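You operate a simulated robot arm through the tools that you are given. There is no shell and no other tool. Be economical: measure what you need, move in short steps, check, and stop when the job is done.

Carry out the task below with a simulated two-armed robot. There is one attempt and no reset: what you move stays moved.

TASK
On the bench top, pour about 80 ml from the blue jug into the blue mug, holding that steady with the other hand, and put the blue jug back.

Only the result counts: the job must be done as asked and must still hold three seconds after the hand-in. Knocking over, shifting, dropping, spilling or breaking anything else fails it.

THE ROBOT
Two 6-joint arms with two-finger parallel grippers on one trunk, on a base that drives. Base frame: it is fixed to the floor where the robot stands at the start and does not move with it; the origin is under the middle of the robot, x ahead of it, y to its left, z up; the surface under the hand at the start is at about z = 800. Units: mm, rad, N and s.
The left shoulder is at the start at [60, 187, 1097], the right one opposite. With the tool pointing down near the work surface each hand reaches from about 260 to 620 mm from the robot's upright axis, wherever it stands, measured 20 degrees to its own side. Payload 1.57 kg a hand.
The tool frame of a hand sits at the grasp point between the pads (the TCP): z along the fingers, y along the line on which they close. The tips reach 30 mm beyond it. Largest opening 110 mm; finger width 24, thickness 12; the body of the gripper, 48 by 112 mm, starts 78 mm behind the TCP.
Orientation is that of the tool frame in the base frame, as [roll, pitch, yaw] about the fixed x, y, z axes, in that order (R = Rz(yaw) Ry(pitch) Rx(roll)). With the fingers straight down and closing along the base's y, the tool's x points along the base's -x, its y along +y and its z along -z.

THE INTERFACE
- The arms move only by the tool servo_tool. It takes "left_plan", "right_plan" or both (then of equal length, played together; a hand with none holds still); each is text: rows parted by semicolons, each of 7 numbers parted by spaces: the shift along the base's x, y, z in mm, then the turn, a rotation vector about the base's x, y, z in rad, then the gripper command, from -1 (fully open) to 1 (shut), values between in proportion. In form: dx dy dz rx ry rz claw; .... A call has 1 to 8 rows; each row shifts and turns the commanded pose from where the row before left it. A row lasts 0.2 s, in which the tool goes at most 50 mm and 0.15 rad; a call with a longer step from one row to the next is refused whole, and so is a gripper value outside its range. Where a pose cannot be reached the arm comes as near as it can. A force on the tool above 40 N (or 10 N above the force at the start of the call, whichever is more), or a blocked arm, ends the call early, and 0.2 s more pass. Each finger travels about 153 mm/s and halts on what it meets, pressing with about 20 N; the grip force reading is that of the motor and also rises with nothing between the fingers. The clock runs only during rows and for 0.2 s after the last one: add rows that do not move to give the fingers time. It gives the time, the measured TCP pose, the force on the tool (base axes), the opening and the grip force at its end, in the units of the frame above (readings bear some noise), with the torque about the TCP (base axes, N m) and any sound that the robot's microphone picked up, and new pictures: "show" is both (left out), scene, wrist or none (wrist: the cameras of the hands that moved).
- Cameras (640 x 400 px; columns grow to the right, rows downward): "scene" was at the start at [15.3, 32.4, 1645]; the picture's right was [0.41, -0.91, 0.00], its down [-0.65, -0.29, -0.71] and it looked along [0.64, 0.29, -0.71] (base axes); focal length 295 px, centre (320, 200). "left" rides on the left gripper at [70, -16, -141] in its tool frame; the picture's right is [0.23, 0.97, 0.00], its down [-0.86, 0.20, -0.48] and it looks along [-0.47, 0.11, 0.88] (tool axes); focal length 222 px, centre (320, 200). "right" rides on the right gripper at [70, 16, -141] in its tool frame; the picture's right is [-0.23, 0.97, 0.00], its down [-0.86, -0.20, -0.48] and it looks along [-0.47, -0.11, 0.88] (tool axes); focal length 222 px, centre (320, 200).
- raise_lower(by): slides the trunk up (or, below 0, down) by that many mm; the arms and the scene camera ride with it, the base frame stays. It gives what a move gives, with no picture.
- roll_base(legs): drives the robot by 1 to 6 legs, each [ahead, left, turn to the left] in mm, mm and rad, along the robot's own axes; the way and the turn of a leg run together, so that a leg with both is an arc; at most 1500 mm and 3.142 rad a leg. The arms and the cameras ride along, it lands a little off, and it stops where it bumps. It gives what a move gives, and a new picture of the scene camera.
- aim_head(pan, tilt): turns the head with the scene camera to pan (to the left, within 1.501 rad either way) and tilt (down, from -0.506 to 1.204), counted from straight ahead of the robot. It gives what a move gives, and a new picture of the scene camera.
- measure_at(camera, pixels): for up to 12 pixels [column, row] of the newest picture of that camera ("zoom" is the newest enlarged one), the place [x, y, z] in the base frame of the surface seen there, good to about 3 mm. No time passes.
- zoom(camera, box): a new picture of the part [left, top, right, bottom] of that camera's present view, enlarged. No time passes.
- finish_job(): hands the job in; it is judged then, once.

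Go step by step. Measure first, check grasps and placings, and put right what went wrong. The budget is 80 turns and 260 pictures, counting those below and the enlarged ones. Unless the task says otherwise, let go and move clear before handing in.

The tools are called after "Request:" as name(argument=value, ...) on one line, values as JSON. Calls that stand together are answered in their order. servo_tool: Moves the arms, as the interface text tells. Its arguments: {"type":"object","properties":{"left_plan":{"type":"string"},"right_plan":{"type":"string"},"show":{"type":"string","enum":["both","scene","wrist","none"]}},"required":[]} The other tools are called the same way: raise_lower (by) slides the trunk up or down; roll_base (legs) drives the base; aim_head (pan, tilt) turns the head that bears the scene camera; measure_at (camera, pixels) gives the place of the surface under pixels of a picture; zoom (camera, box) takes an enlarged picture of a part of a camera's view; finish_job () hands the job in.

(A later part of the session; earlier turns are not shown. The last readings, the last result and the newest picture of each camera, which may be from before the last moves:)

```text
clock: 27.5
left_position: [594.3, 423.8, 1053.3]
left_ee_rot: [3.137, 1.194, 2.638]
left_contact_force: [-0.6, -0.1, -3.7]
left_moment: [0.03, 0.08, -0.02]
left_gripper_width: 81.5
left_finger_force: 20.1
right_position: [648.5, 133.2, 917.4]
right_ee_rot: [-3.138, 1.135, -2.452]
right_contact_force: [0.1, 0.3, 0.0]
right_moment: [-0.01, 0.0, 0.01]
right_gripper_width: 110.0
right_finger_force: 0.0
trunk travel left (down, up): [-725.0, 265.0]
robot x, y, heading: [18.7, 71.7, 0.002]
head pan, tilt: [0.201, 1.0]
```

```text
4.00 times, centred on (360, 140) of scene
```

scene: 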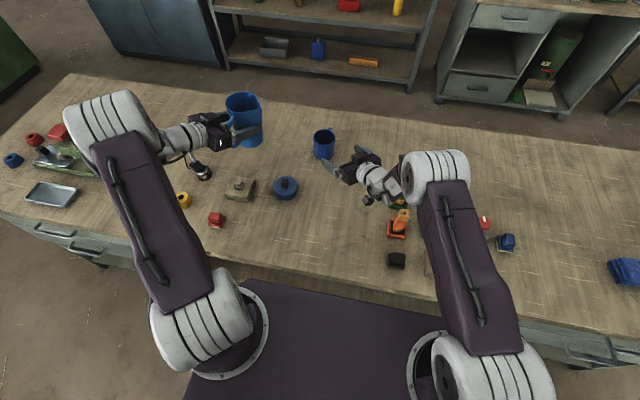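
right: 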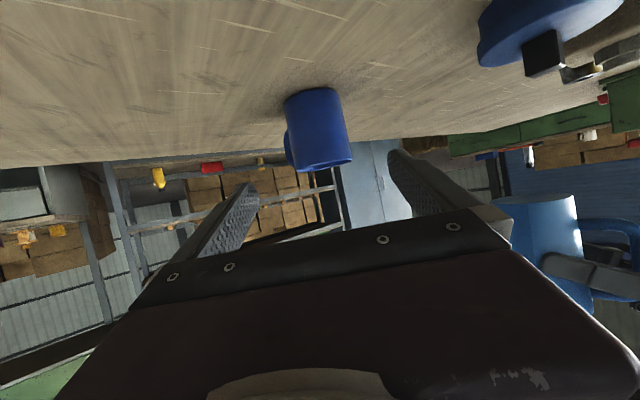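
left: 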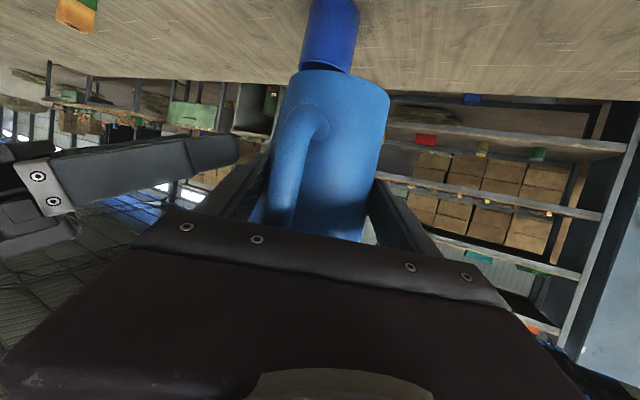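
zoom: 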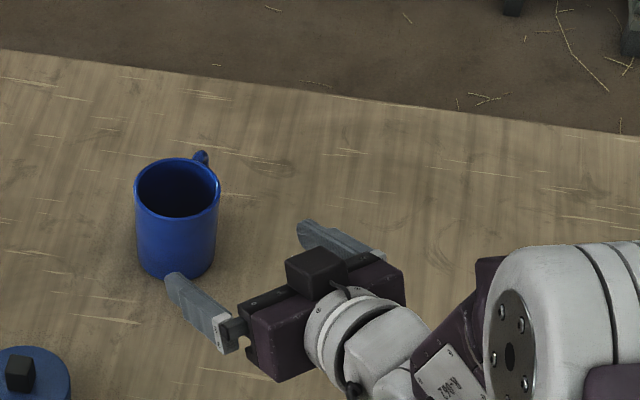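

The mug lies between the fingers' headings, at (178,190) in the zoom. I re-measure its rim from this view.

Request:
measure_at(camera="zoom", pixels=[[137, 188], [218, 188], [178, 160], [178, 215], [145, 170], [210, 170], [202, 155], [160, 266], [150, 206], [207, 206]])

```text
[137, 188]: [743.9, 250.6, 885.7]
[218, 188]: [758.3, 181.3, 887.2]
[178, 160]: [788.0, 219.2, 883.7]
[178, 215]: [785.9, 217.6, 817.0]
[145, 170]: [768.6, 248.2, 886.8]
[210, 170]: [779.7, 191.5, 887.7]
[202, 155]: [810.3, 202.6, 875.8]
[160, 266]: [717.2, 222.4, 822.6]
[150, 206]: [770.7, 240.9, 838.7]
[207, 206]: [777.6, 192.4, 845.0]
```

Mug centre confirmed at (751,216). I advance the right hand, stopping short to check.

Request:
servo_tool(right_plan="10 8 -26 0 0 0 -1; 15 12 -14 0 0 0 -1; 20 16 -12 0 0 0 -1; 20 16 -10 0 0 0 -1; 10 8 -5 0 0 0 -1; 0 0 0 0 0 0 -1")

Request:
zoom(camera="scene", box=[290, 100, 410, 180])

```text
clock: 28.9
left_position: [593.5, 423.2, 1052.7]
left_ee_rot: [3.141, 1.191, 2.639]
left_contact_force: [0.0, 0.8, -3.8]
left_moment: [0.07, 0.09, -0.02]
left_gripper_width: 81.2
left_finger_force: 20.0
right_position: [710.1, 182.4, 853.8]
right_ee_rot: [-3.138, 1.133, -2.454]
right_contact_force: [-0.9, 0.0, -0.4]
right_moment: [-0.04, -0.02, -0.01]
right_gripper_width: 109.8
right_finger_force: 0.0
right hand out of reach, approached as far as the arm can: row 4, 5
trunk travel left (down, up): [-725.0, 265.0]
robot x, y, heading: [20.9, 65.8, 0.004]
head pan, tilt: [0.201, 1.0]
```

scene: 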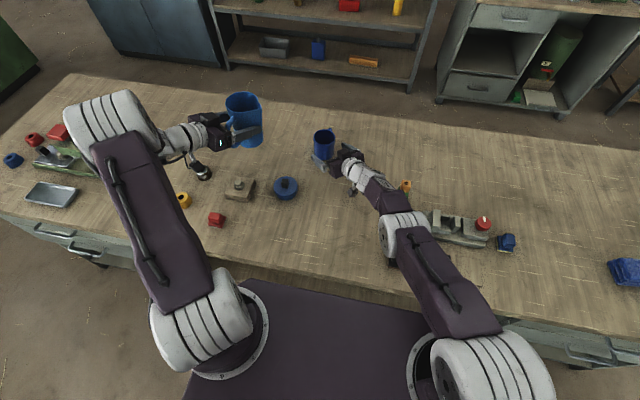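
right: 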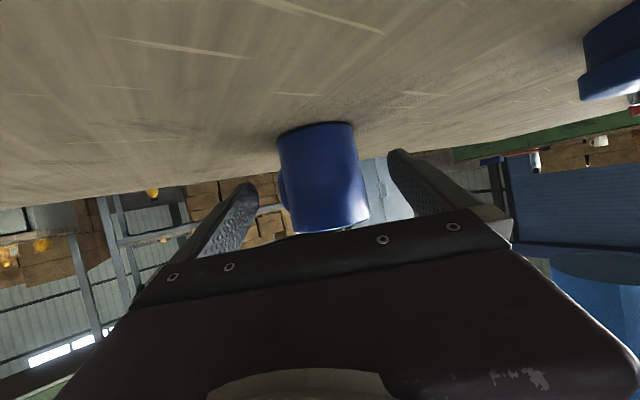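

```text
5.00 times, centred on (350, 140) of scene
```

zoom: 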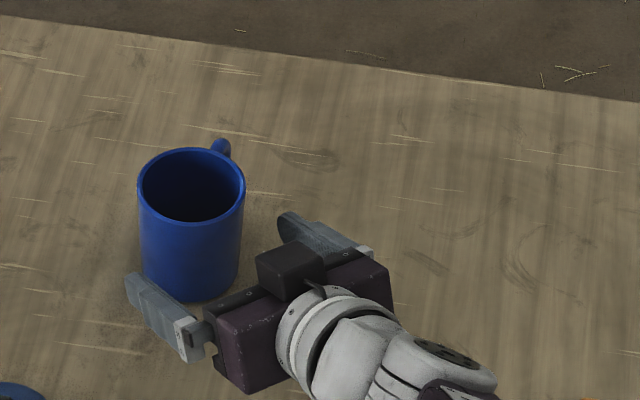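

Right arm is at full stretch here. I back it off, then drive 45 mm ahead.

Request:
servo_tool(right_plan="-20 -16 10 0 0 0 -1; -20 -16 10 0 0 0 -1; -20 -16 10 0 0 0 -1; -10 -8 0 0 0 0 -1", show="none")

Request:
roll_base(legs=[[45, 0, 0]])

```text
clock: 29.9
left_position: [594.9, 422.7, 1053.9]
left_ee_rot: [3.139, 1.192, 2.637]
left_contact_force: [0.0, -0.4, -3.6]
left_moment: [0.04, 0.05, 0.01]
left_gripper_width: 81.4
left_finger_force: 20.0
right_position: [639.7, 125.9, 888.0]
right_ee_rot: [-3.136, 1.134, -2.453]
right_contact_force: [0.5, 0.7, -0.1]
right_moment: [-0.01, 0.02, 0.0]
right_gripper_width: 109.9
right_finger_force: 0.1
trunk travel left (down, up): [-725.0, 265.0]
robot x, y, heading: [22.7, 69.3, 0.005]
head pan, tilt: [0.201, 1.0]
```

```text
clock: 30.8
left_position: [636.6, 423.6, 1054.3]
left_ee_rot: [3.134, 1.194, 2.634]
left_contact_force: [-0.5, 0.8, -5.0]
left_moment: [0.01, 0.02, 0.0]
left_gripper_width: 81.7
left_finger_force: 20.3
right_position: [681.9, 127.4, 889.4]
right_ee_rot: [-3.133, 1.136, -2.451]
right_contact_force: [-1.0, 0.7, 0.3]
right_moment: [-0.02, 0.02, -0.03]
right_gripper_width: 110.2
right_finger_force: 0.1
trunk travel left (down, up): [-725.0, 265.0]
robot x, y, heading: [64.1, 72.1, -0.001]
head pan, tilt: [0.201, 1.0]
```

scene: 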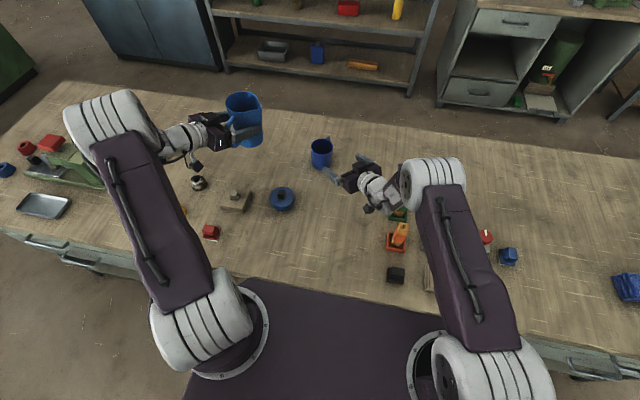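

Now I realign on the mug's axis and advance.

Request:
servo_tool(right_plan="-15.3 18.2 -10 0 0 0 -1; 18 15 -10 0 0 0 -1; 18 15 -10 0 0 0 -1; 18 15 -7 0 0 0 -1; 9 8 -4 0 0 0 -1; 0 0 0 0 0 0 -1", show="wrist")

Request:
zoom(camera="scene", box=[290, 110, 410, 190])

```text
clock: 32.2
left_position: [640.0, 424.1, 1053.3]
left_ee_rot: [3.14, 1.191, 2.637]
left_contact_force: [0.1, -0.7, -3.8]
left_moment: [0.02, 0.05, 0.0]
left_gripper_width: 81.4
left_finger_force: 20.1
right_position: [731.4, 197.6, 846.6]
right_ee_rot: [-3.14, 1.134, -2.454]
right_contact_force: [-0.1, 0.5, 0.0]
right_moment: [0.03, -0.01, 0.02]
right_gripper_width: 109.9
right_finger_force: 0.2
trunk travel left (down, up): [-725.0, 265.0]
robot x, y, heading: [67.1, 69.9, -0.001]
head pan, tilt: [0.201, 1.0]
```

right: 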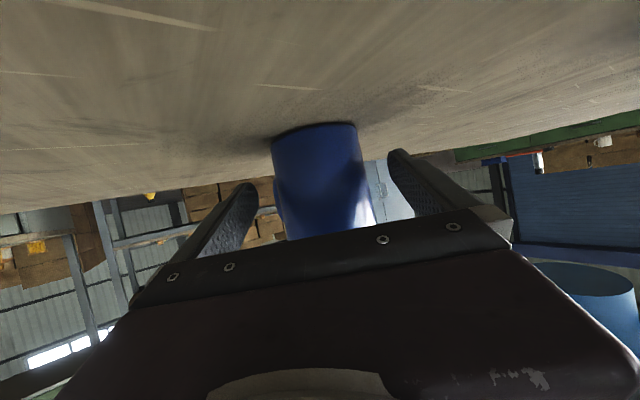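

```text
5.00 times, centred on (350, 150) of scene
```

zoom: 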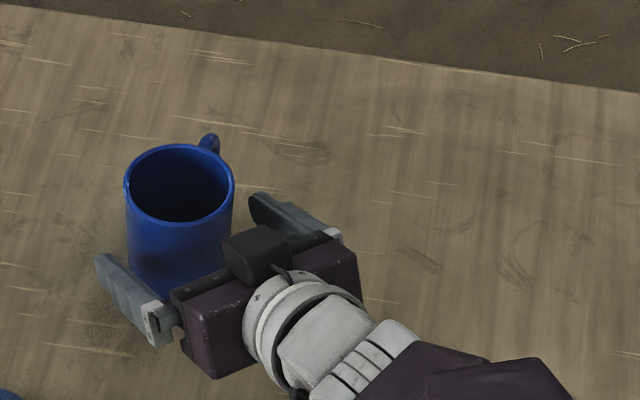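

Almost there. I move the last ~11 mm, centre by 1.5 mm, and close gently on the mug.

Request:
servo_tool(right_plan="7.3 8 -1 0 0 0 -1; 0 0 0 0 0 0 -1; 0 0 0 0 0 0 -0.6; 0 0 0 0 0 0 -0.4; 0 0 0 0 0 0 -0.3; 0 0 0 0 0 0 -0.2; 0 0 0 0 0 0 0.3; 0 0 0 0 0 0 1", show="wrist")

Request:
zoom(camera="scene", box=[290, 110, 410, 190])

Request:
measure_at(camera="zoom", pixels=[[127, 188], [233, 188], [180, 200], [150, 200], [215, 200], [180, 150], [190, 210]])

```text
clock: 34.0
left_position: [639.5, 423.4, 1052.4]
left_ee_rot: [3.139, 1.191, 2.637]
left_contact_force: [0.6, -0.7, -3.6]
left_moment: [0.04, 0.05, 0.0]
left_gripper_width: 81.5
left_finger_force: 20.2
right_position: [739.6, 206.0, 846.1]
right_ee_rot: [-3.139, 1.134, -2.454]
right_contact_force: [-0.3, -0.5, -0.1]
right_moment: [0.01, 0.04, -0.02]
right_gripper_width: 72.5
right_finger_force: 20.1
trunk travel left (down, up): [-725.0, 265.0]
robot x, y, heading: [67.0, 70.0, -0.005]
head pan, tilt: [0.201, 1.0]
```

right: 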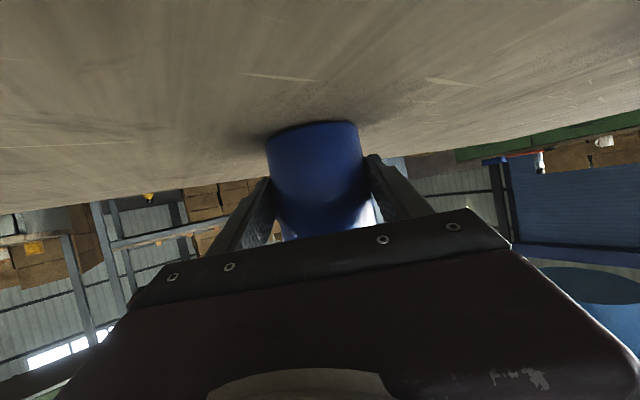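

```text
5.00 times, centred on (350, 150) of scene
```

zoom: 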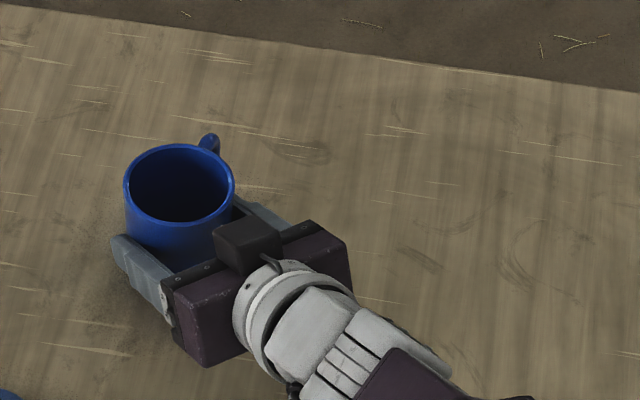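

```text
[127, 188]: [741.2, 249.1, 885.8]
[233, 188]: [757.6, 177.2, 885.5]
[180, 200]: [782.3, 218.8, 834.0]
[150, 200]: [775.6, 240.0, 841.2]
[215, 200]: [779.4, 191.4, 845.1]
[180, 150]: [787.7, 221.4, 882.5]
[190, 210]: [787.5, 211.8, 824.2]
```

The mug is held (72.5 mm, 20 N) and did not move. Next I bring the jug beside and above the mug, and begin tilting it (well below spilling).

Request:
servo_tool(left_plan="15 -14 0 0 0 -0.03 1; 28 -25 -8 0 0 -0.03 1; 28 -25 -12 0 0 -0.03 1; 28 -25 -16 0 0 -0.03 1; 25 -21 -16 0 0 -0.03 1; 0 0 0 0.142 -0.048 0 1; 0 0 0 0.142 -0.048 0 1; 0 0 0 0 0 0 1")

Request:
zoom(camera="scene", box=[230, 80, 410, 200])

```text
clock: 35.8
left_position: [764.5, 314.7, 1000.6]
left_ee_rot: [2.572, 1.019, 1.976]
left_contact_force: [0.7, 0.6, -3.8]
left_moment: [-0.01, 0.07, 0.02]
left_gripper_width: 81.8
left_finger_force: 19.9
right_position: [739.7, 205.2, 845.8]
right_ee_rot: [-3.139, 1.132, -2.455]
right_contact_force: [-0.2, -1.2, -0.5]
right_moment: [0.05, 0.06, 0.03]
right_gripper_width: 72.4
right_finger_force: 20.2
trunk travel left (down, up): [-725.0, 265.0]
robot x, y, heading: [65.7, 69.5, 0.006]
head pan, tilt: [0.201, 1.0]
```

scene: 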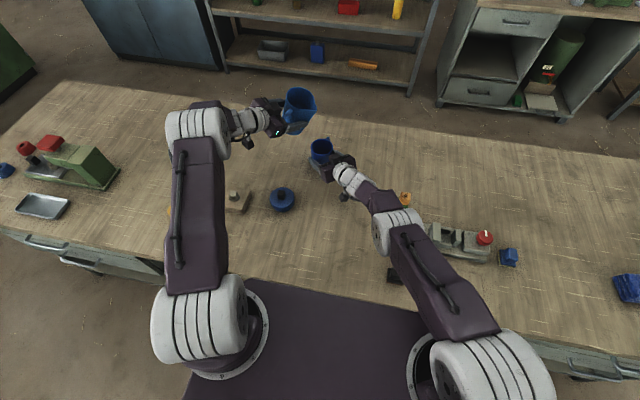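
left: 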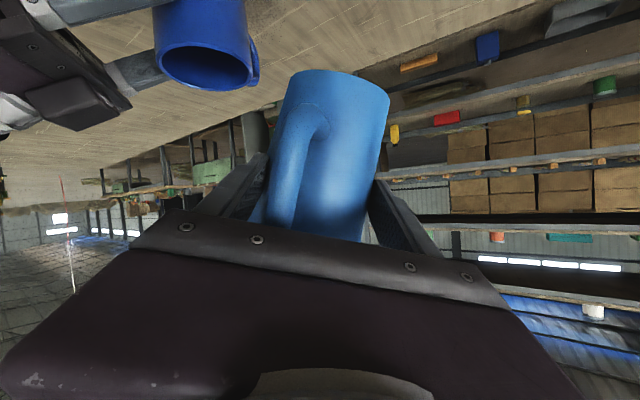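

```text
3.33 times, centred on (320, 140) of scene
```

zoom: 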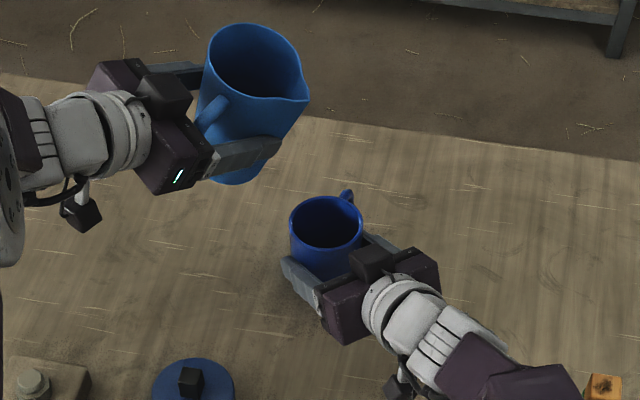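

Request:
measure_at(camera="zoom", pixels=[[306, 99], [300, 105], [212, 60], [255, 27], [240, 96]])

```text
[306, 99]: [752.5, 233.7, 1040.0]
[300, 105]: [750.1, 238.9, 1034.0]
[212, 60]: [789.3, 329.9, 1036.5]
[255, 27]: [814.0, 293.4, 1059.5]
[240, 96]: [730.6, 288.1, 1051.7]
```

The tip prediction matches the measurement (752,234,1040). I tilt to about 42° while lowering the spout to roughly 25 mm above the mug rim.

Request:
servo_tool(left_plan="1 -0.5 -29 0.137 -0.046 0 1; 1 -0.5 -29 0.137 -0.046 0 1; 0.5 -0.4 -29 0.136 -0.046 0 1; 0 0 0 0 0 0 1; 0 0 0 0 0 0 1", show="both")

Request:
zoom(camera="scene", box=[260, 90, 380, 180])

```text
clock: 37.0
left_position: [807.4, 328.4, 914.6]
left_ee_rot: [2.216, 0.655, 1.704]
left_contact_force: [-0.3, -0.3, -3.9]
left_moment: [-0.05, 0.08, -0.02]
left_gripper_width: 81.6
left_finger_force: 19.9
left hand out of reach, approached as far as the arm can: row 2, 3
right_position: [738.2, 207.4, 845.6]
right_ee_rot: [-3.138, 1.133, -2.453]
right_contact_force: [-1.2, 0.0, 0.1]
right_moment: [0.08, 0.07, 0.02]
right_gripper_width: 72.6
right_finger_force: 20.0
trunk travel left (down, up): [-725.0, 265.0]
robot x, y, heading: [65.0, 68.8, 0.004]
head pan, tilt: [0.201, 1.0]
```

scene: 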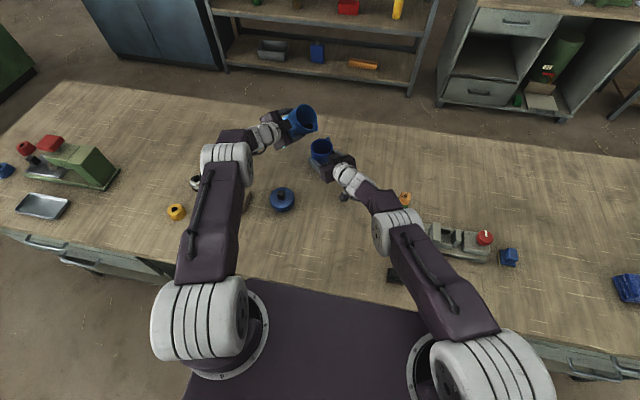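
left: 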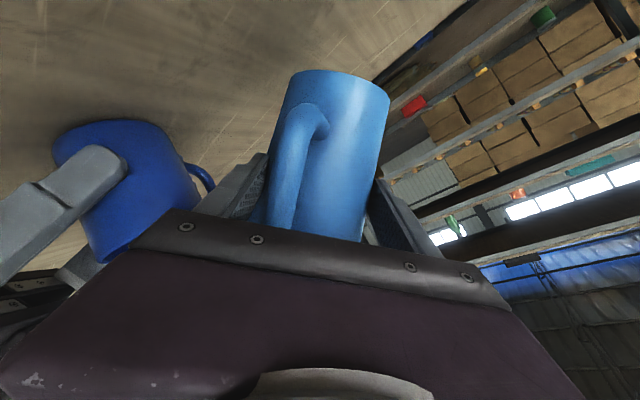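

```text
4.44 times, centred on (320, 135) of scene
```

zoom: 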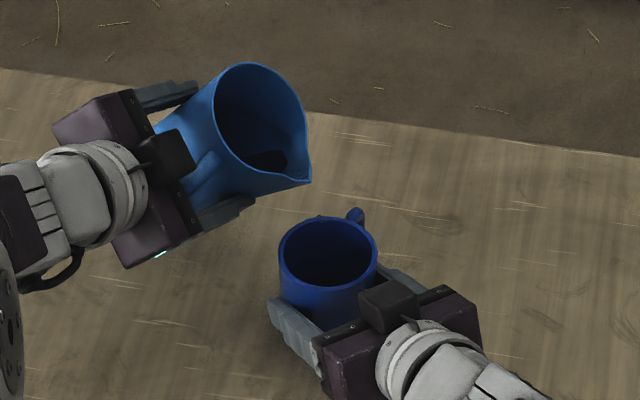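

The orientation came out right (42°), but the arm was pushed outward to (807,328), so the spout is short of the mug. I'll try swinging the jug by yaw −0.15 while bringing the tip over the mug, which keeps the arm extended.

Request:
servo_tool(left_plan="-9 -6 0 0 0 -0.05 1; -9 -6 0 0 0 -0.05 1; -9.8 -5.4 0 0 0 -0.05 1; 0 0 0 0 0 0 1", show="none")

Request:
zoom(camera="scene", box=[260, 90, 380, 180])

```text
clock: 38.0
left_position: [785.6, 314.3, 915.0]
left_ee_rot: [2.214, 0.658, 1.552]
left_contact_force: [-0.8, -0.2, -3.6]
left_moment: [-0.02, 0.08, 0.01]
left_gripper_width: 81.5
left_finger_force: 20.0
left hand out of reach, approached as far as the arm can: row 2
right_position: [739.3, 206.3, 845.7]
right_ee_rot: [-3.138, 1.133, -2.452]
right_contact_force: [-0.8, 0.2, 0.1]
right_moment: [0.04, 0.07, 0.05]
right_gripper_width: 72.4
right_finger_force: 19.6
trunk travel left (down, up): [-725.0, 265.0]
robot x, y, heading: [67.2, 66.6, 0.001]
head pan, tilt: [0.201, 1.0]
```

```text
4.44 times, centred on (320, 135) of scene
```

zoom: 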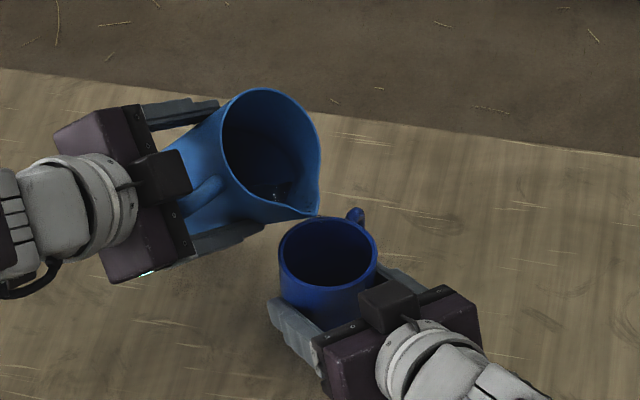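

Request:
measure_at(camera="zoom", pixels=[[315, 213], [311, 212], [281, 256], [375, 256], [328, 215], [328, 296], [275, 192], [330, 265]])

```text
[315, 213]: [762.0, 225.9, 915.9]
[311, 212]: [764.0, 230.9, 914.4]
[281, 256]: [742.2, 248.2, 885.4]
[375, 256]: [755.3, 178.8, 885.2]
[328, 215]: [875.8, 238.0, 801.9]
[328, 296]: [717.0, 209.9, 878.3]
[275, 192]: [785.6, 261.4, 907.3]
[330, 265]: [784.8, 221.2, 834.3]
```

The tip is at (762,226,916), over the mug's inner area. I tilt to about 48° pivoting on the tip, and check reach and weight.

Request:
servo_tool(left_plan="-2 1 0.5 0.047 -0.024 0 1; -2 1 1 0.046 -0.024 0 1; 0 0 0 0 0 0 1; 0 0 0 0 0 0 1", show="none")

Request:
zoom(camera="scene", box=[280, 95, 370, 175])

```text
clock: 39.0
left_position: [802.4, 322.3, 914.1]
left_ee_rot: [2.162, 0.564, 1.522]
left_contact_force: [-0.5, -0.2, -3.2]
left_moment: [-0.01, 0.08, 0.03]
left_gripper_width: 81.4
left_finger_force: 19.9
left hand out of reach, approached as far as the arm can: row 1, 2
right_position: [738.7, 206.1, 845.4]
right_ee_rot: [-3.137, 1.133, -2.453]
right_contact_force: [-0.3, -0.3, -0.1]
right_moment: [0.08, 0.04, 0.06]
right_gripper_width: 72.5
right_finger_force: 20.2
trunk travel left (down, up): [-725.0, 265.0]
robot x, y, heading: [70.6, 67.8, -0.003]
head pan, tilt: [0.201, 1.0]
```

```text
5.00 times, centred on (325, 135) of scene
```

zoom: 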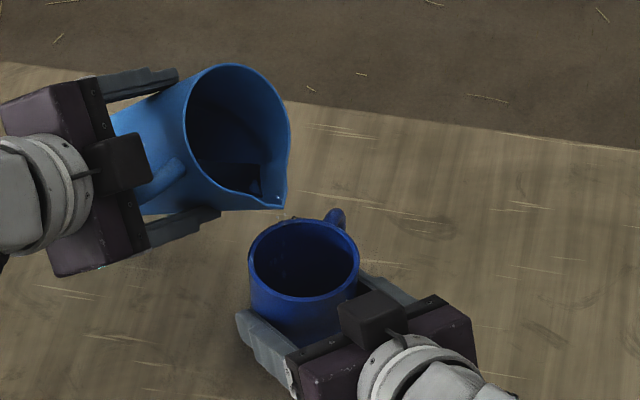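

A tilt of 48° pushed the arm outward again, and the water is close to the lip. I untilt to a safe angle, check for spills, and rethink the arm posture.

Request:
servo_tool(left_plan="0 0 4 -0.093 0.048 0 1; 0 4 6 -0.093 0.048 0 1; 0 5 6 -0.093 0.048 0 1; 0 0 0 0 0 0 1", show="scene")

Request:
zoom(camera="scene", box=[280, 95, 370, 175])

Request:
measure_at(camera="scene", pixels=[[195, 295], [200, 330], [235, 330], [225, 165], [245, 165], [240, 190], [265, 135], [258, 150], [230, 145], [215, 220]])

```text
clock: 40.0
left_position: [793.0, 331.4, 928.3]
left_ee_rot: [2.355, 0.84, 1.652]
left_contact_force: [-0.1, 1.2, -4.3]
left_moment: [0.03, 0.08, 0.02]
left_gripper_width: 81.4
left_finger_force: 20.0
left hand out of reach, approached as far as the arm can: row 3
right_position: [741.0, 205.3, 846.0]
right_ee_rot: [-3.139, 1.133, -2.454]
right_contact_force: [0.1, 0.9, 0.3]
right_moment: [0.05, 0.03, 0.0]
right_gripper_width: 72.4
right_finger_force: 20.1
trunk travel left (down, up): [-725.0, 265.0]
robot x, y, heading: [65.5, 67.4, -0.002]
head pan, tilt: [0.201, 1.0]
```

scene: 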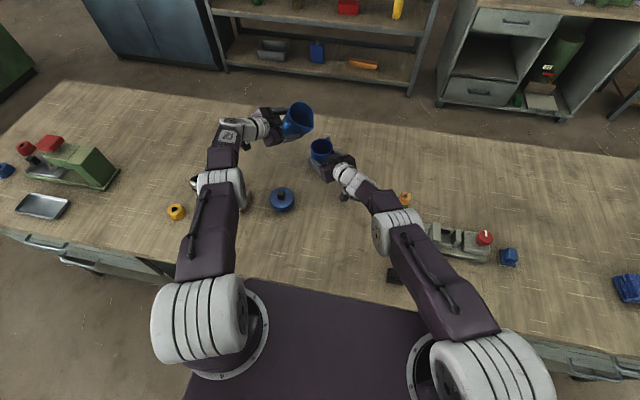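

```text
5.00 times, centred on (325, 135) of scene
```

zoom: 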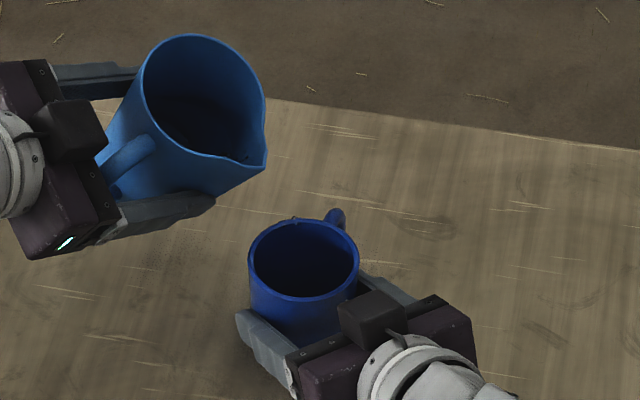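

```text
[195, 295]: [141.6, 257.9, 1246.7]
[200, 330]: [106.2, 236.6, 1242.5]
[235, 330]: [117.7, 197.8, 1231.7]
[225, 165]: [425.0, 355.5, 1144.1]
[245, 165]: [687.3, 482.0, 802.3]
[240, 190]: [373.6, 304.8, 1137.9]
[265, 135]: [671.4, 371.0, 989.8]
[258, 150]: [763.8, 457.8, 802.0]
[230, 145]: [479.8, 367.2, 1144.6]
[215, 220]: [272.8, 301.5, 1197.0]
```

Geometry measured on the left arm suggests its last wrist roll runs out: gripping with the camera below uses up the roll needed for pouring. No spill is visible. I'll untilt, set the jug down briefly on free bench at about (700,400), roll the gripper 180° (camera up) and regrip.

Request:
servo_tool(left_plan="-15 12 20 -0.1165 0.06 0 1; -20 15 20 -0.1165 0.06 0 1; -20 15 20 -0.1165 0.06 0 1; -20 15 15 -0.1165 0.06 0 1; -20 15 0 0 0 0.075 1; -13 10 0 0 0 0.075 1; 0 0 0 0 0 0 1; 0 0 0 0 0 0 1")

Request:
zoom(camera="scene", box=[200, 70, 380, 190])

```text
clock: 41.8
left_position: [720.2, 443.2, 994.9]
left_ee_rot: [-3.139, 1.193, 2.491]
left_contact_force: [0.4, 0.3, -3.6]
left_moment: [0.08, 0.02, -0.01]
left_gripper_width: 81.4
left_finger_force: 20.5
left hand out of reach, approached as far as the arm can: row 3, 5, 6
right_position: [738.4, 204.9, 845.5]
right_ee_rot: [-3.136, 1.133, -2.454]
right_contact_force: [0.2, -0.3, 0.5]
right_moment: [0.05, 0.05, 0.04]
right_gripper_width: 72.4
right_finger_force: 20.2
trunk travel left (down, up): [-725.0, 265.0]
robot x, y, heading: [64.0, 71.3, 0.001]
head pan, tilt: [0.201, 1.0]
```

scene: 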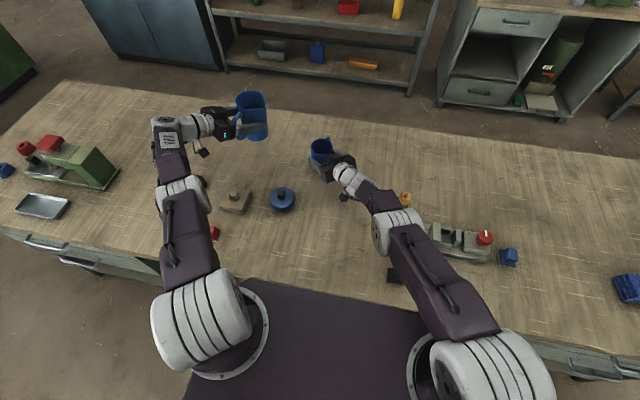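
left: 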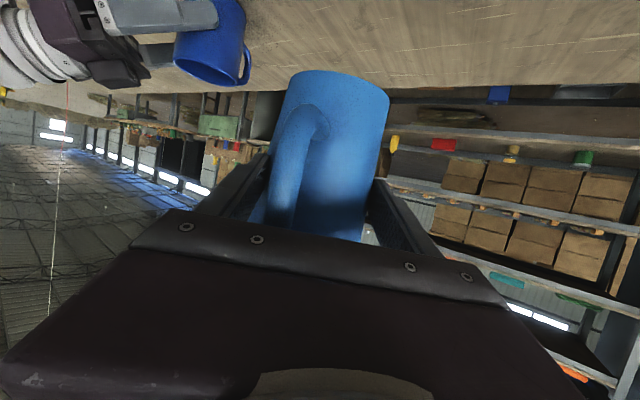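

```text
3.33 times, centred on (290, 130) of scene
```

zoom: 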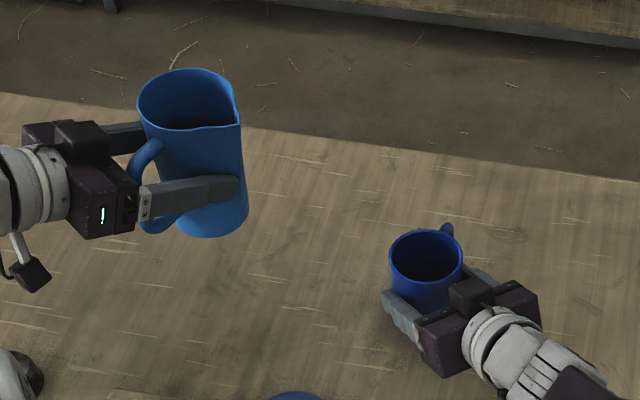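

The jug is upright again, at TCP (720,443,995). I lower it towards the bench in small steps and see whether the elbow bends normally.

Request:
servo_tool(left_plan="-5 -3 -15 0 0 0 1; -5 -3 -15 0 0 0 1; -5 -3 -15 0 0 0 1; -5 -3 -15 0 0 0 1; 0 0 0 0 0 0 1", show="none")

Request:
zoom(camera="scene", box=[140, 70, 380, 310])

```text
clock: 43.0
left_position: [706.5, 434.5, 931.3]
left_ee_rot: [-3.14, 1.192, 2.49]
left_contact_force: [-1.0, -0.3, -3.5]
left_moment: [0.07, 0.09, 0.02]
left_gripper_width: 81.2
left_finger_force: 19.7
left hand out of reach, approached as far as the arm can: row 2, 4
right_position: [740.1, 205.9, 846.3]
right_ee_rot: [-3.139, 1.133, -2.453]
right_contact_force: [-0.3, 0.3, 0.4]
right_moment: [0.07, 0.06, -0.01]
right_gripper_width: 72.5
right_finger_force: 19.8
trunk travel left (down, up): [-725.0, 265.0]
robot x, y, heading: [63.4, 67.6, 0.001]
head pan, tilt: [0.201, 1.0]
```

```text
1.67 times, centred on (260, 190) of scene
```

zoom: 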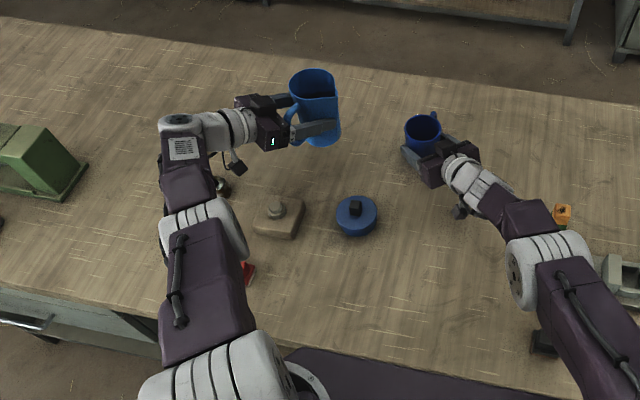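

The arm is just near its full reach here (the inward-pointing tool places the wrist far left). I set the jug down at about TCP (680,410), clear of the other objects.

Request:
servo_tool(left_plan="-9 -8 0 0 0 0 1; -9 -8 -10 0 0 0 1; -8 -8 -12 0 0 0 1; 0 0 -12 0 0 0 1; 0 0 -12 0 0 0 1; 0 0 -6 0 0 0 1; 0 0 0 0 0 0 1", show="wrist")

Request:
zoom(camera="scene", box=[200, 80, 320, 200])

```text
clock: 44.6
left_position: [693.6, 419.9, 877.3]
left_ee_rot: [-3.141, 1.19, 2.49]
left_contact_force: [-0.1, -1.0, -4.0]
left_moment: [0.02, 0.07, -0.02]
left_gripper_width: 81.3
left_finger_force: 20.2
left hand out of reach, approached as far as the arm can: row 1, 2, 3, 5, 6
right_position: [739.6, 206.2, 845.4]
right_ee_rot: [-3.138, 1.133, -2.456]
right_contact_force: [-0.3, -0.1, 0.5]
right_moment: [0.04, 0.07, 0.01]
right_gripper_width: 72.5
right_finger_force: 19.5
trunk travel left (down, up): [-725.0, 265.0]
robot x, y, heading: [65.4, 63.3, -0.003]
head pan, tilt: [0.201, 1.0]
```

left: 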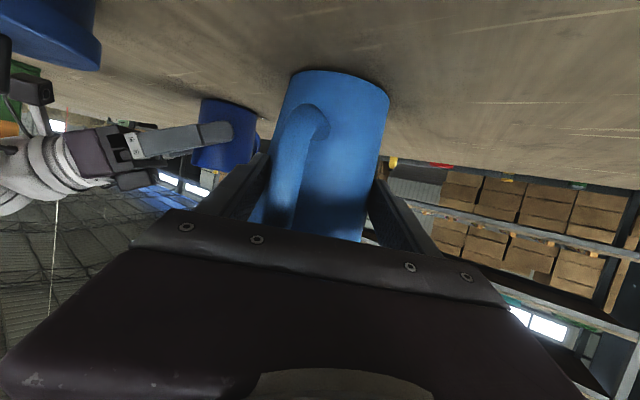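

```text
3.33 times, centred on (260, 140) of scene
```

zoom: 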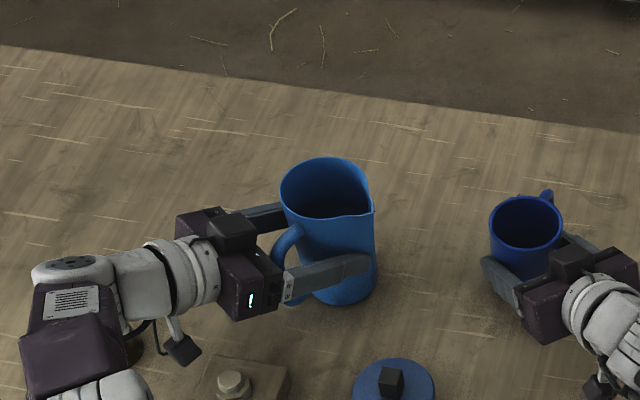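

The jug is about 3 mm above the bench. I lower it until it touches.

Request:
servo_tool(left_plan="1 1 -2 0 0 0 1; 0.5 0.5 -2 0 0 0 1; 0 0 0 0 0 0 1; 0 0 0 0 0 0 1", show="none")

```text
clock: 45.6
left_position: [692.8, 420.0, 876.5]
left_ee_rot: [-3.141, 1.193, 2.49]
left_contact_force: [0.1, -0.1, -4.0]
left_moment: [0.03, 0.05, 0.01]
left_gripper_width: 81.5
left_finger_force: 20.3
left hand out of reach, approached as far as the arm can: row 2
right_position: [740.3, 206.1, 845.4]
right_ee_rot: [-3.137, 1.133, -2.453]
right_contact_force: [-0.3, 0.5, 0.4]
right_moment: [0.06, 0.06, 0.02]
right_gripper_width: 72.3
right_finger_force: 19.7
trunk travel left (down, up): [-725.0, 265.0]
robot x, y, heading: [65.3, 69.3, 0.005]
head pan, tilt: [0.201, 1.0]
```

Request:
servo_tool(left_plan="-4 -6 0 0 0 0.1 1; -4 -6 0 0 0 0.1 1; -4 -6 0 0 0 0.1 1; -4 -6 0 0 0 0.1 1; 0 0 0 0 0 0 1", show="none")

Request:
zoom(camera="scene", box=[140, 70, 380, 310])

```text
clock: 46.3
left_position: [719.4, 436.2, 861.7]
left_ee_rot: [3.123, 1.199, 2.692]
left_contact_force: [-12.5, 0.4, 22.1]
left_moment: [1.15, 3.52, 0.36]
left_gripper_width: 80.1
left_finger_force: 20.0
left hand out of reach, approached as far as the arm can: row 1, 2, 3
right_position: [735.8, 203.7, 845.5]
right_ee_rot: [-3.137, 1.135, -2.454]
right_contact_force: [0.4, 0.6, -3.0]
right_moment: [-0.01, 0.04, 0.01]
right_gripper_width: 72.5
right_finger_force: 20.3
trunk travel left (down, up): [-725.0, 265.0]
robot x, y, heading: [65.0, 64.9, 0.0]
head pan, tilt: [0.201, 1.0]
stopped in row 3 (left hand): the force on the tool passed its limit at 60 N (the readings are from after the stop); the commanded pose is now the measured one
```

```text
1.67 times, centred on (260, 190) of scene
```

zoom: 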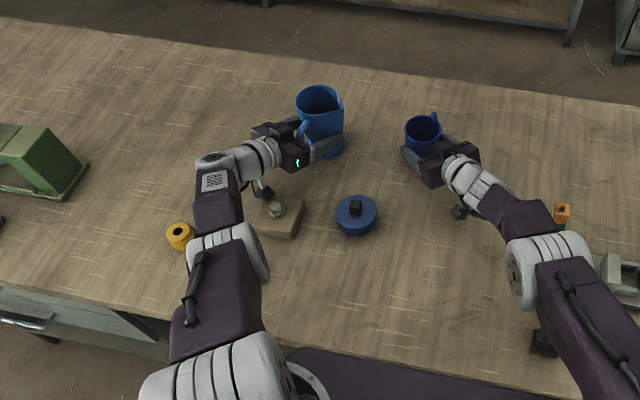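

The arm drifted outward and down, pressing the jug onto the bench; the jug appears upright in the zoom at (320,120). I measure it and the arm before letting go.

Request:
measure_at(camera="zoom", pixels=[[218, 158], [250, 160], [228, 235], [220, 215], [215, 180], [230, 350], [298, 100], [342, 100], [318, 88], [325, 153], [340, 145], [266, 195]])

Request:
zoom(camera="scene", box=[220, 90, 290, 150])

Request:
zoom(camera="left", box=[0, 0, 640, 400])

```text
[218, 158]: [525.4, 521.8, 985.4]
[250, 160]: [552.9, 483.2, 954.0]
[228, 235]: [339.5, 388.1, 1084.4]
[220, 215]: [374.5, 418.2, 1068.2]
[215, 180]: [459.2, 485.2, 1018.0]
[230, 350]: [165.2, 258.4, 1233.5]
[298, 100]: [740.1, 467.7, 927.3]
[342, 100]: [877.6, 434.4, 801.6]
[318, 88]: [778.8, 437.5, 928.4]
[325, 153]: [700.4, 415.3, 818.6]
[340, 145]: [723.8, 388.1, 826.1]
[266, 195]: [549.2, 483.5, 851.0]
```

```text
6.67 times, centred on (255, 120) of scene
```

zoom: 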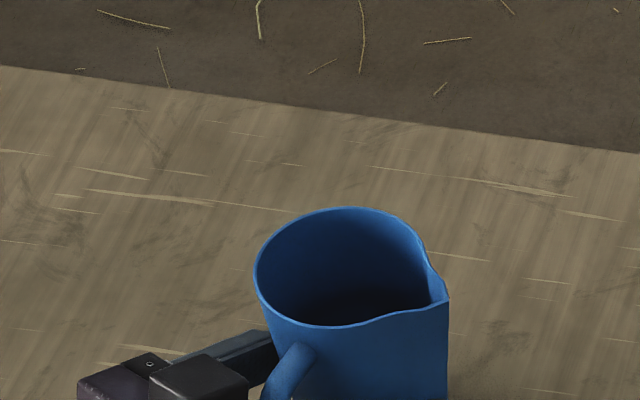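

```text
1.00 times, centred on (320, 200) of left (not enlarged: the box is as wide or as high as the picture)
```

zoom: 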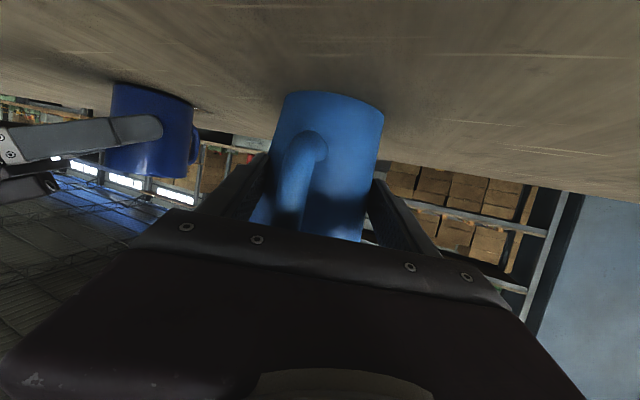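

The left elbow has passed straight into the wrong bend, which explains the outward pushes. The jug stands upright on the bench, so I open the left gripper slowly to free it before recovering the arm.

Request:
servo_tool(left_plan="0 0 0 0 0 0 0; 0 0 0 0 0 0 -0.3; 0 0 0 0 0 0 -0.5; 0 0 0 0 0 0 -0.6; 0 0 0 0 0 0 -0.8; 0 0 0 0 0 0 -1; 0 0 0 0 0 0 -1", show="scene")

Request:
zoom(camera="scene", box=[180, 80, 330, 220])

```text
clock: 47.9
left_position: [720.4, 435.1, 861.2]
left_ee_rot: [3.12, 1.198, 2.691]
left_contact_force: [3.3, 12.4, 34.0]
left_moment: [2.45, 5.42, -2.18]
left_gripper_width: 110.2
left_finger_force: 0.1
right_position: [736.0, 204.6, 846.9]
right_ee_rot: [-3.136, 1.137, -2.451]
right_contact_force: [0.0, 0.4, -2.5]
right_moment: [0.03, 0.06, 0.02]
right_gripper_width: 72.6
right_finger_force: 19.6
trunk travel left (down, up): [-725.0, 265.0]
robot x, y, heading: [64.3, 70.8, 0.004]
head pan, tilt: [0.201, 1.0]
```

scene: 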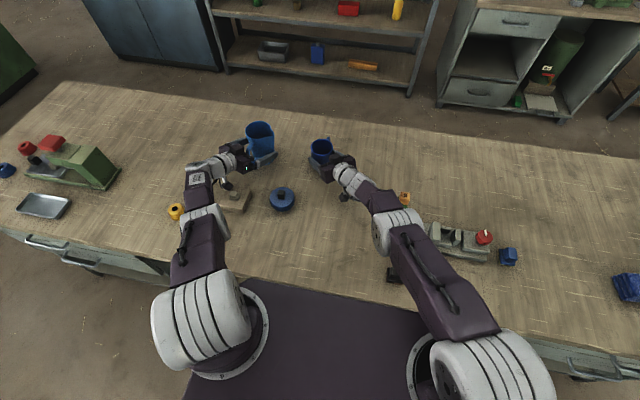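

```text
2.86 times, centred on (255, 150) of scene
```

zoom: 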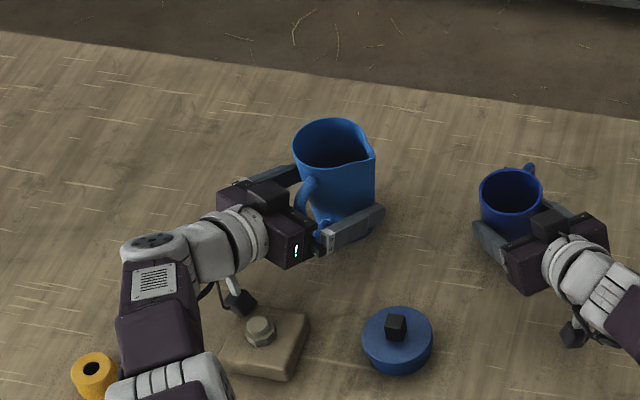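

The remaining 34 N push comes from the camera stalk (lever about −160 mm), which may be resting on the bolt block at zoom (265,345). I check the block's position and the finger clearance before lifting.

Request:
measure_at(camera="zoom", pixels=[[262, 324], [300, 320], [290, 370], [228, 365], [375, 155], [296, 145], [330, 120], [240, 303], [342, 166], [372, 212], [350, 240], [300, 178]])

Request:
zoom(camera="left", box=[180, 60, 480, 250])

```text
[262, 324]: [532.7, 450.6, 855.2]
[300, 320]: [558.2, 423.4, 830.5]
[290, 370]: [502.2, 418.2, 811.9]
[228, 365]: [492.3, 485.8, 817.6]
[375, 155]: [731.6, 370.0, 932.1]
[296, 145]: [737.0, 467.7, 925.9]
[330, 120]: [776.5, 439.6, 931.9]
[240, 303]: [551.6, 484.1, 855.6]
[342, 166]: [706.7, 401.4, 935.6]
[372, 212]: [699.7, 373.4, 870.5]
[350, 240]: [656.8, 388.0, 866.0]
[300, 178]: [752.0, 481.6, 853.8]
```

```text
2.11 times, centred on (330, 155) of left
```

zoom: 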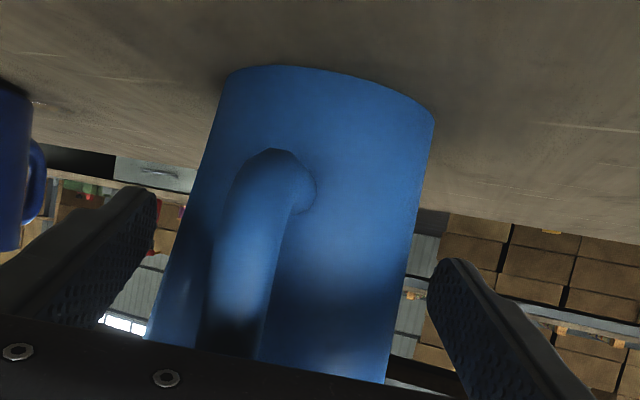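

Clearances are fine on both sides of the jug. I let go of the mug and raise the trunk, so both hands go straight up without any joint motion.

Request:
servo_tool(right_plan="0 0 0 0 0 0 0; 0 0 0 0 0 0 -0.3; 0 0 0 0 0 0 -0.45; 0 0 0 0 0 0 -0.7; 0 0 0 0 0 0 -1; 0 0 0 0 0 0 -1", show="wrist")

Request:
raise_lower(by=60)

Request:
zoom(camera="scene", box=[180, 80, 380, 220])

```text
clock: 49.3
left_position: [720.1, 437.5, 862.3]
left_ee_rot: [3.119, 1.199, 2.688]
left_contact_force: [3.5, 13.2, 31.9]
left_moment: [2.43, 5.24, -2.38]
left_gripper_width: 110.2
left_finger_force: 0.0
right_position: [737.0, 204.5, 847.6]
right_ee_rot: [-3.135, 1.136, -2.449]
right_contact_force: [-0.9, -0.9, -0.4]
right_moment: [-0.01, 0.01, -0.02]
right_gripper_width: 110.1
right_finger_force: 0.0
trunk travel left (down, up): [-725.0, 265.0]
robot x, y, heading: [67.1, 67.2, 0.001]
head pan, tilt: [0.201, 1.0]
```

right: 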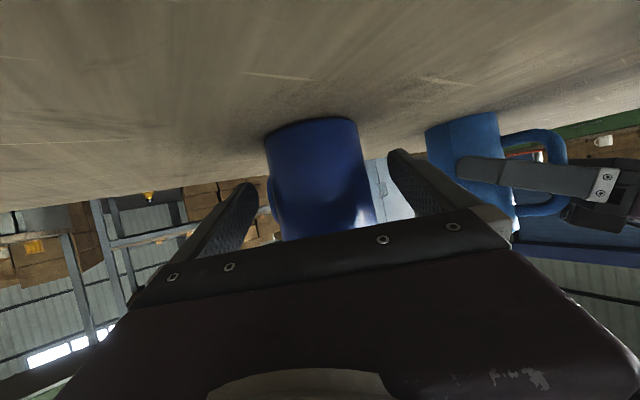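

```text
clock: 50.3
left_position: [722.1, 435.1, 917.3]
left_ee_rot: [3.136, 1.192, 2.706]
left_contact_force: [0.1, -0.5, 0.7]
left_moment: [0.03, 0.0, 0.0]
left_gripper_width: 110.0
left_finger_force: 0.1
right_position: [739.0, 205.0, 905.2]
right_ee_rot: [-3.138, 1.133, -2.453]
right_contact_force: [0.1, -0.9, -1.5]
right_moment: [-0.02, 0.0, 0.04]
right_gripper_width: 110.1
right_finger_force: 0.1
trunk travel left (down, up): [-785.0, 205.0]
robot x, y, heading: [64.8, 70.1, 0.001]
head pan, tilt: [0.201, 1.0]
```

```text
2.86 times, centred on (280, 150) of scene
```

zoom: 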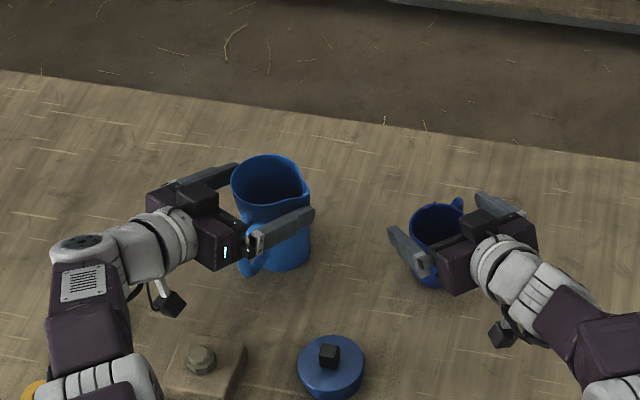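

Forces are gone. I raise 80 mm more to clear both vessels.

Request:
raise_lower(by=80)

Request:
zoom(camera="scene", box=[180, 80, 380, 220])

Request:
measure_at(camera="zoom", pixels=[[203, 325], [205, 300], [200, 320], [240, 350], [165, 365], [205, 345]])

```text
clock: 51.4
left_position: [721.3, 435.2, 997.2]
left_ee_rot: [3.135, 1.196, 2.704]
left_contact_force: [0.0, -0.1, 0.3]
left_moment: [0.01, -0.05, 0.0]
left_gripper_width: 110.2
left_finger_force: 0.1
right_position: [739.5, 206.4, 985.1]
right_ee_rot: [-3.138, 1.133, -2.455]
right_contact_force: [-0.4, -0.5, -0.7]
right_moment: [-0.01, -0.02, -0.03]
right_gripper_width: 109.7
right_finger_force: 0.0
trunk travel left (down, up): [-865.0, 125.0]
robot x, y, heading: [64.3, 68.1, 0.0]
head pan, tilt: [0.201, 1.0]
```

```text
2.86 times, centred on (280, 150) of scene
```

zoom: 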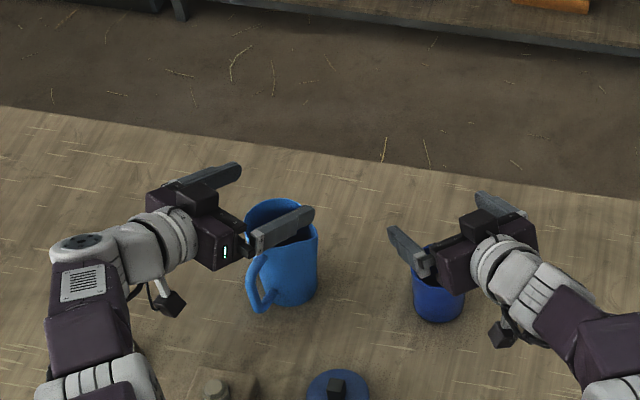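

```text
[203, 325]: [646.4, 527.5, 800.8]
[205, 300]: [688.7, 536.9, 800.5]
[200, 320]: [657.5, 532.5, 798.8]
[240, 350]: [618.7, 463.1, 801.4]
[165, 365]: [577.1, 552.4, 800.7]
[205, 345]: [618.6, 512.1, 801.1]
```

Request:
zoom(camera="scene", box=[215, 195, 305, 245])

```text
7.11 times, centred on (260, 220) of scene
```

zoom: 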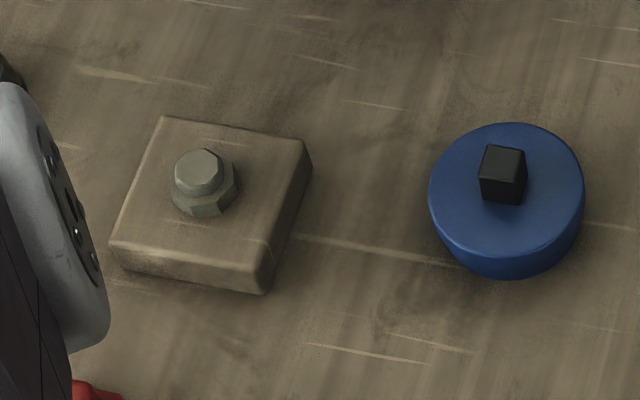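

Request:
measure_at(camera="zoom", pixels=[[197, 163], [162, 118], [312, 162], [268, 292], [112, 242], [500, 150], [505, 125], [432, 195]])

```text
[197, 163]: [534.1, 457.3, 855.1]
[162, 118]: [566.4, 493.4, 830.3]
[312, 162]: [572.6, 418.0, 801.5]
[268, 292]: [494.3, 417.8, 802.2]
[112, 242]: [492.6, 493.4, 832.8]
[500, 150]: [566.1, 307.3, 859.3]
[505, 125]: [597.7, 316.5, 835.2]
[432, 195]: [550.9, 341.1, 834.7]
```

The bolt block and the knob both read with the same +16 mm offset (I picked different points on them), so neither has been moved. Now I recover the left elbow by pitching the tool down while retreating upward and inward.

Request:
servo_tool(left_plan="-10 0 20 0 0 0 -1; -15 0 15 0.066 0.135 0 -1; -20 0 10 0.066 0.135 0 -1; -20 0 10 0.066 0.135 0 -1; -25 0 10 0.066 0.135 0 -1; -25 0 10 0.066 0.135 0 -1; -25 0 0 0.066 0.135 0 -1; -25 0 0 0.066 0.135 0 -1", show="scene")

```text
clock: 53.2
left_position: [636.0, 487.8, 1043.9]
left_ee_rot: [3.12, 0.14, 2.693]
left_contact_force: [0.5, 0.3, -0.1]
left_moment: [-0.02, -0.03, -0.04]
left_gripper_width: 110.1
left_finger_force: 0.0
left hand out of reach, approached as far as the arm can: row 1, 2, 3, 4, 5, 6, 7
right_position: [739.2, 205.7, 985.2]
right_ee_rot: [-3.139, 1.133, -2.453]
right_contact_force: [1.4, 0.6, -0.5]
right_moment: [-0.01, -0.01, 0.01]
right_gripper_width: 110.1
right_finger_force: 0.0
trunk travel left (down, up): [-865.0, 125.0]
robot x, y, heading: [68.3, 69.8, -0.0]
head pan, tilt: [0.201, 1.0]
```

scene: 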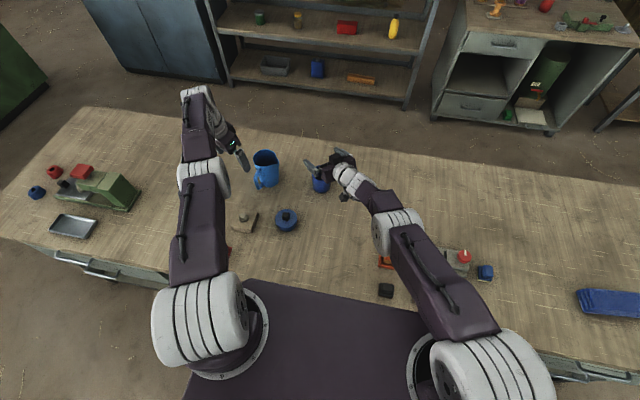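

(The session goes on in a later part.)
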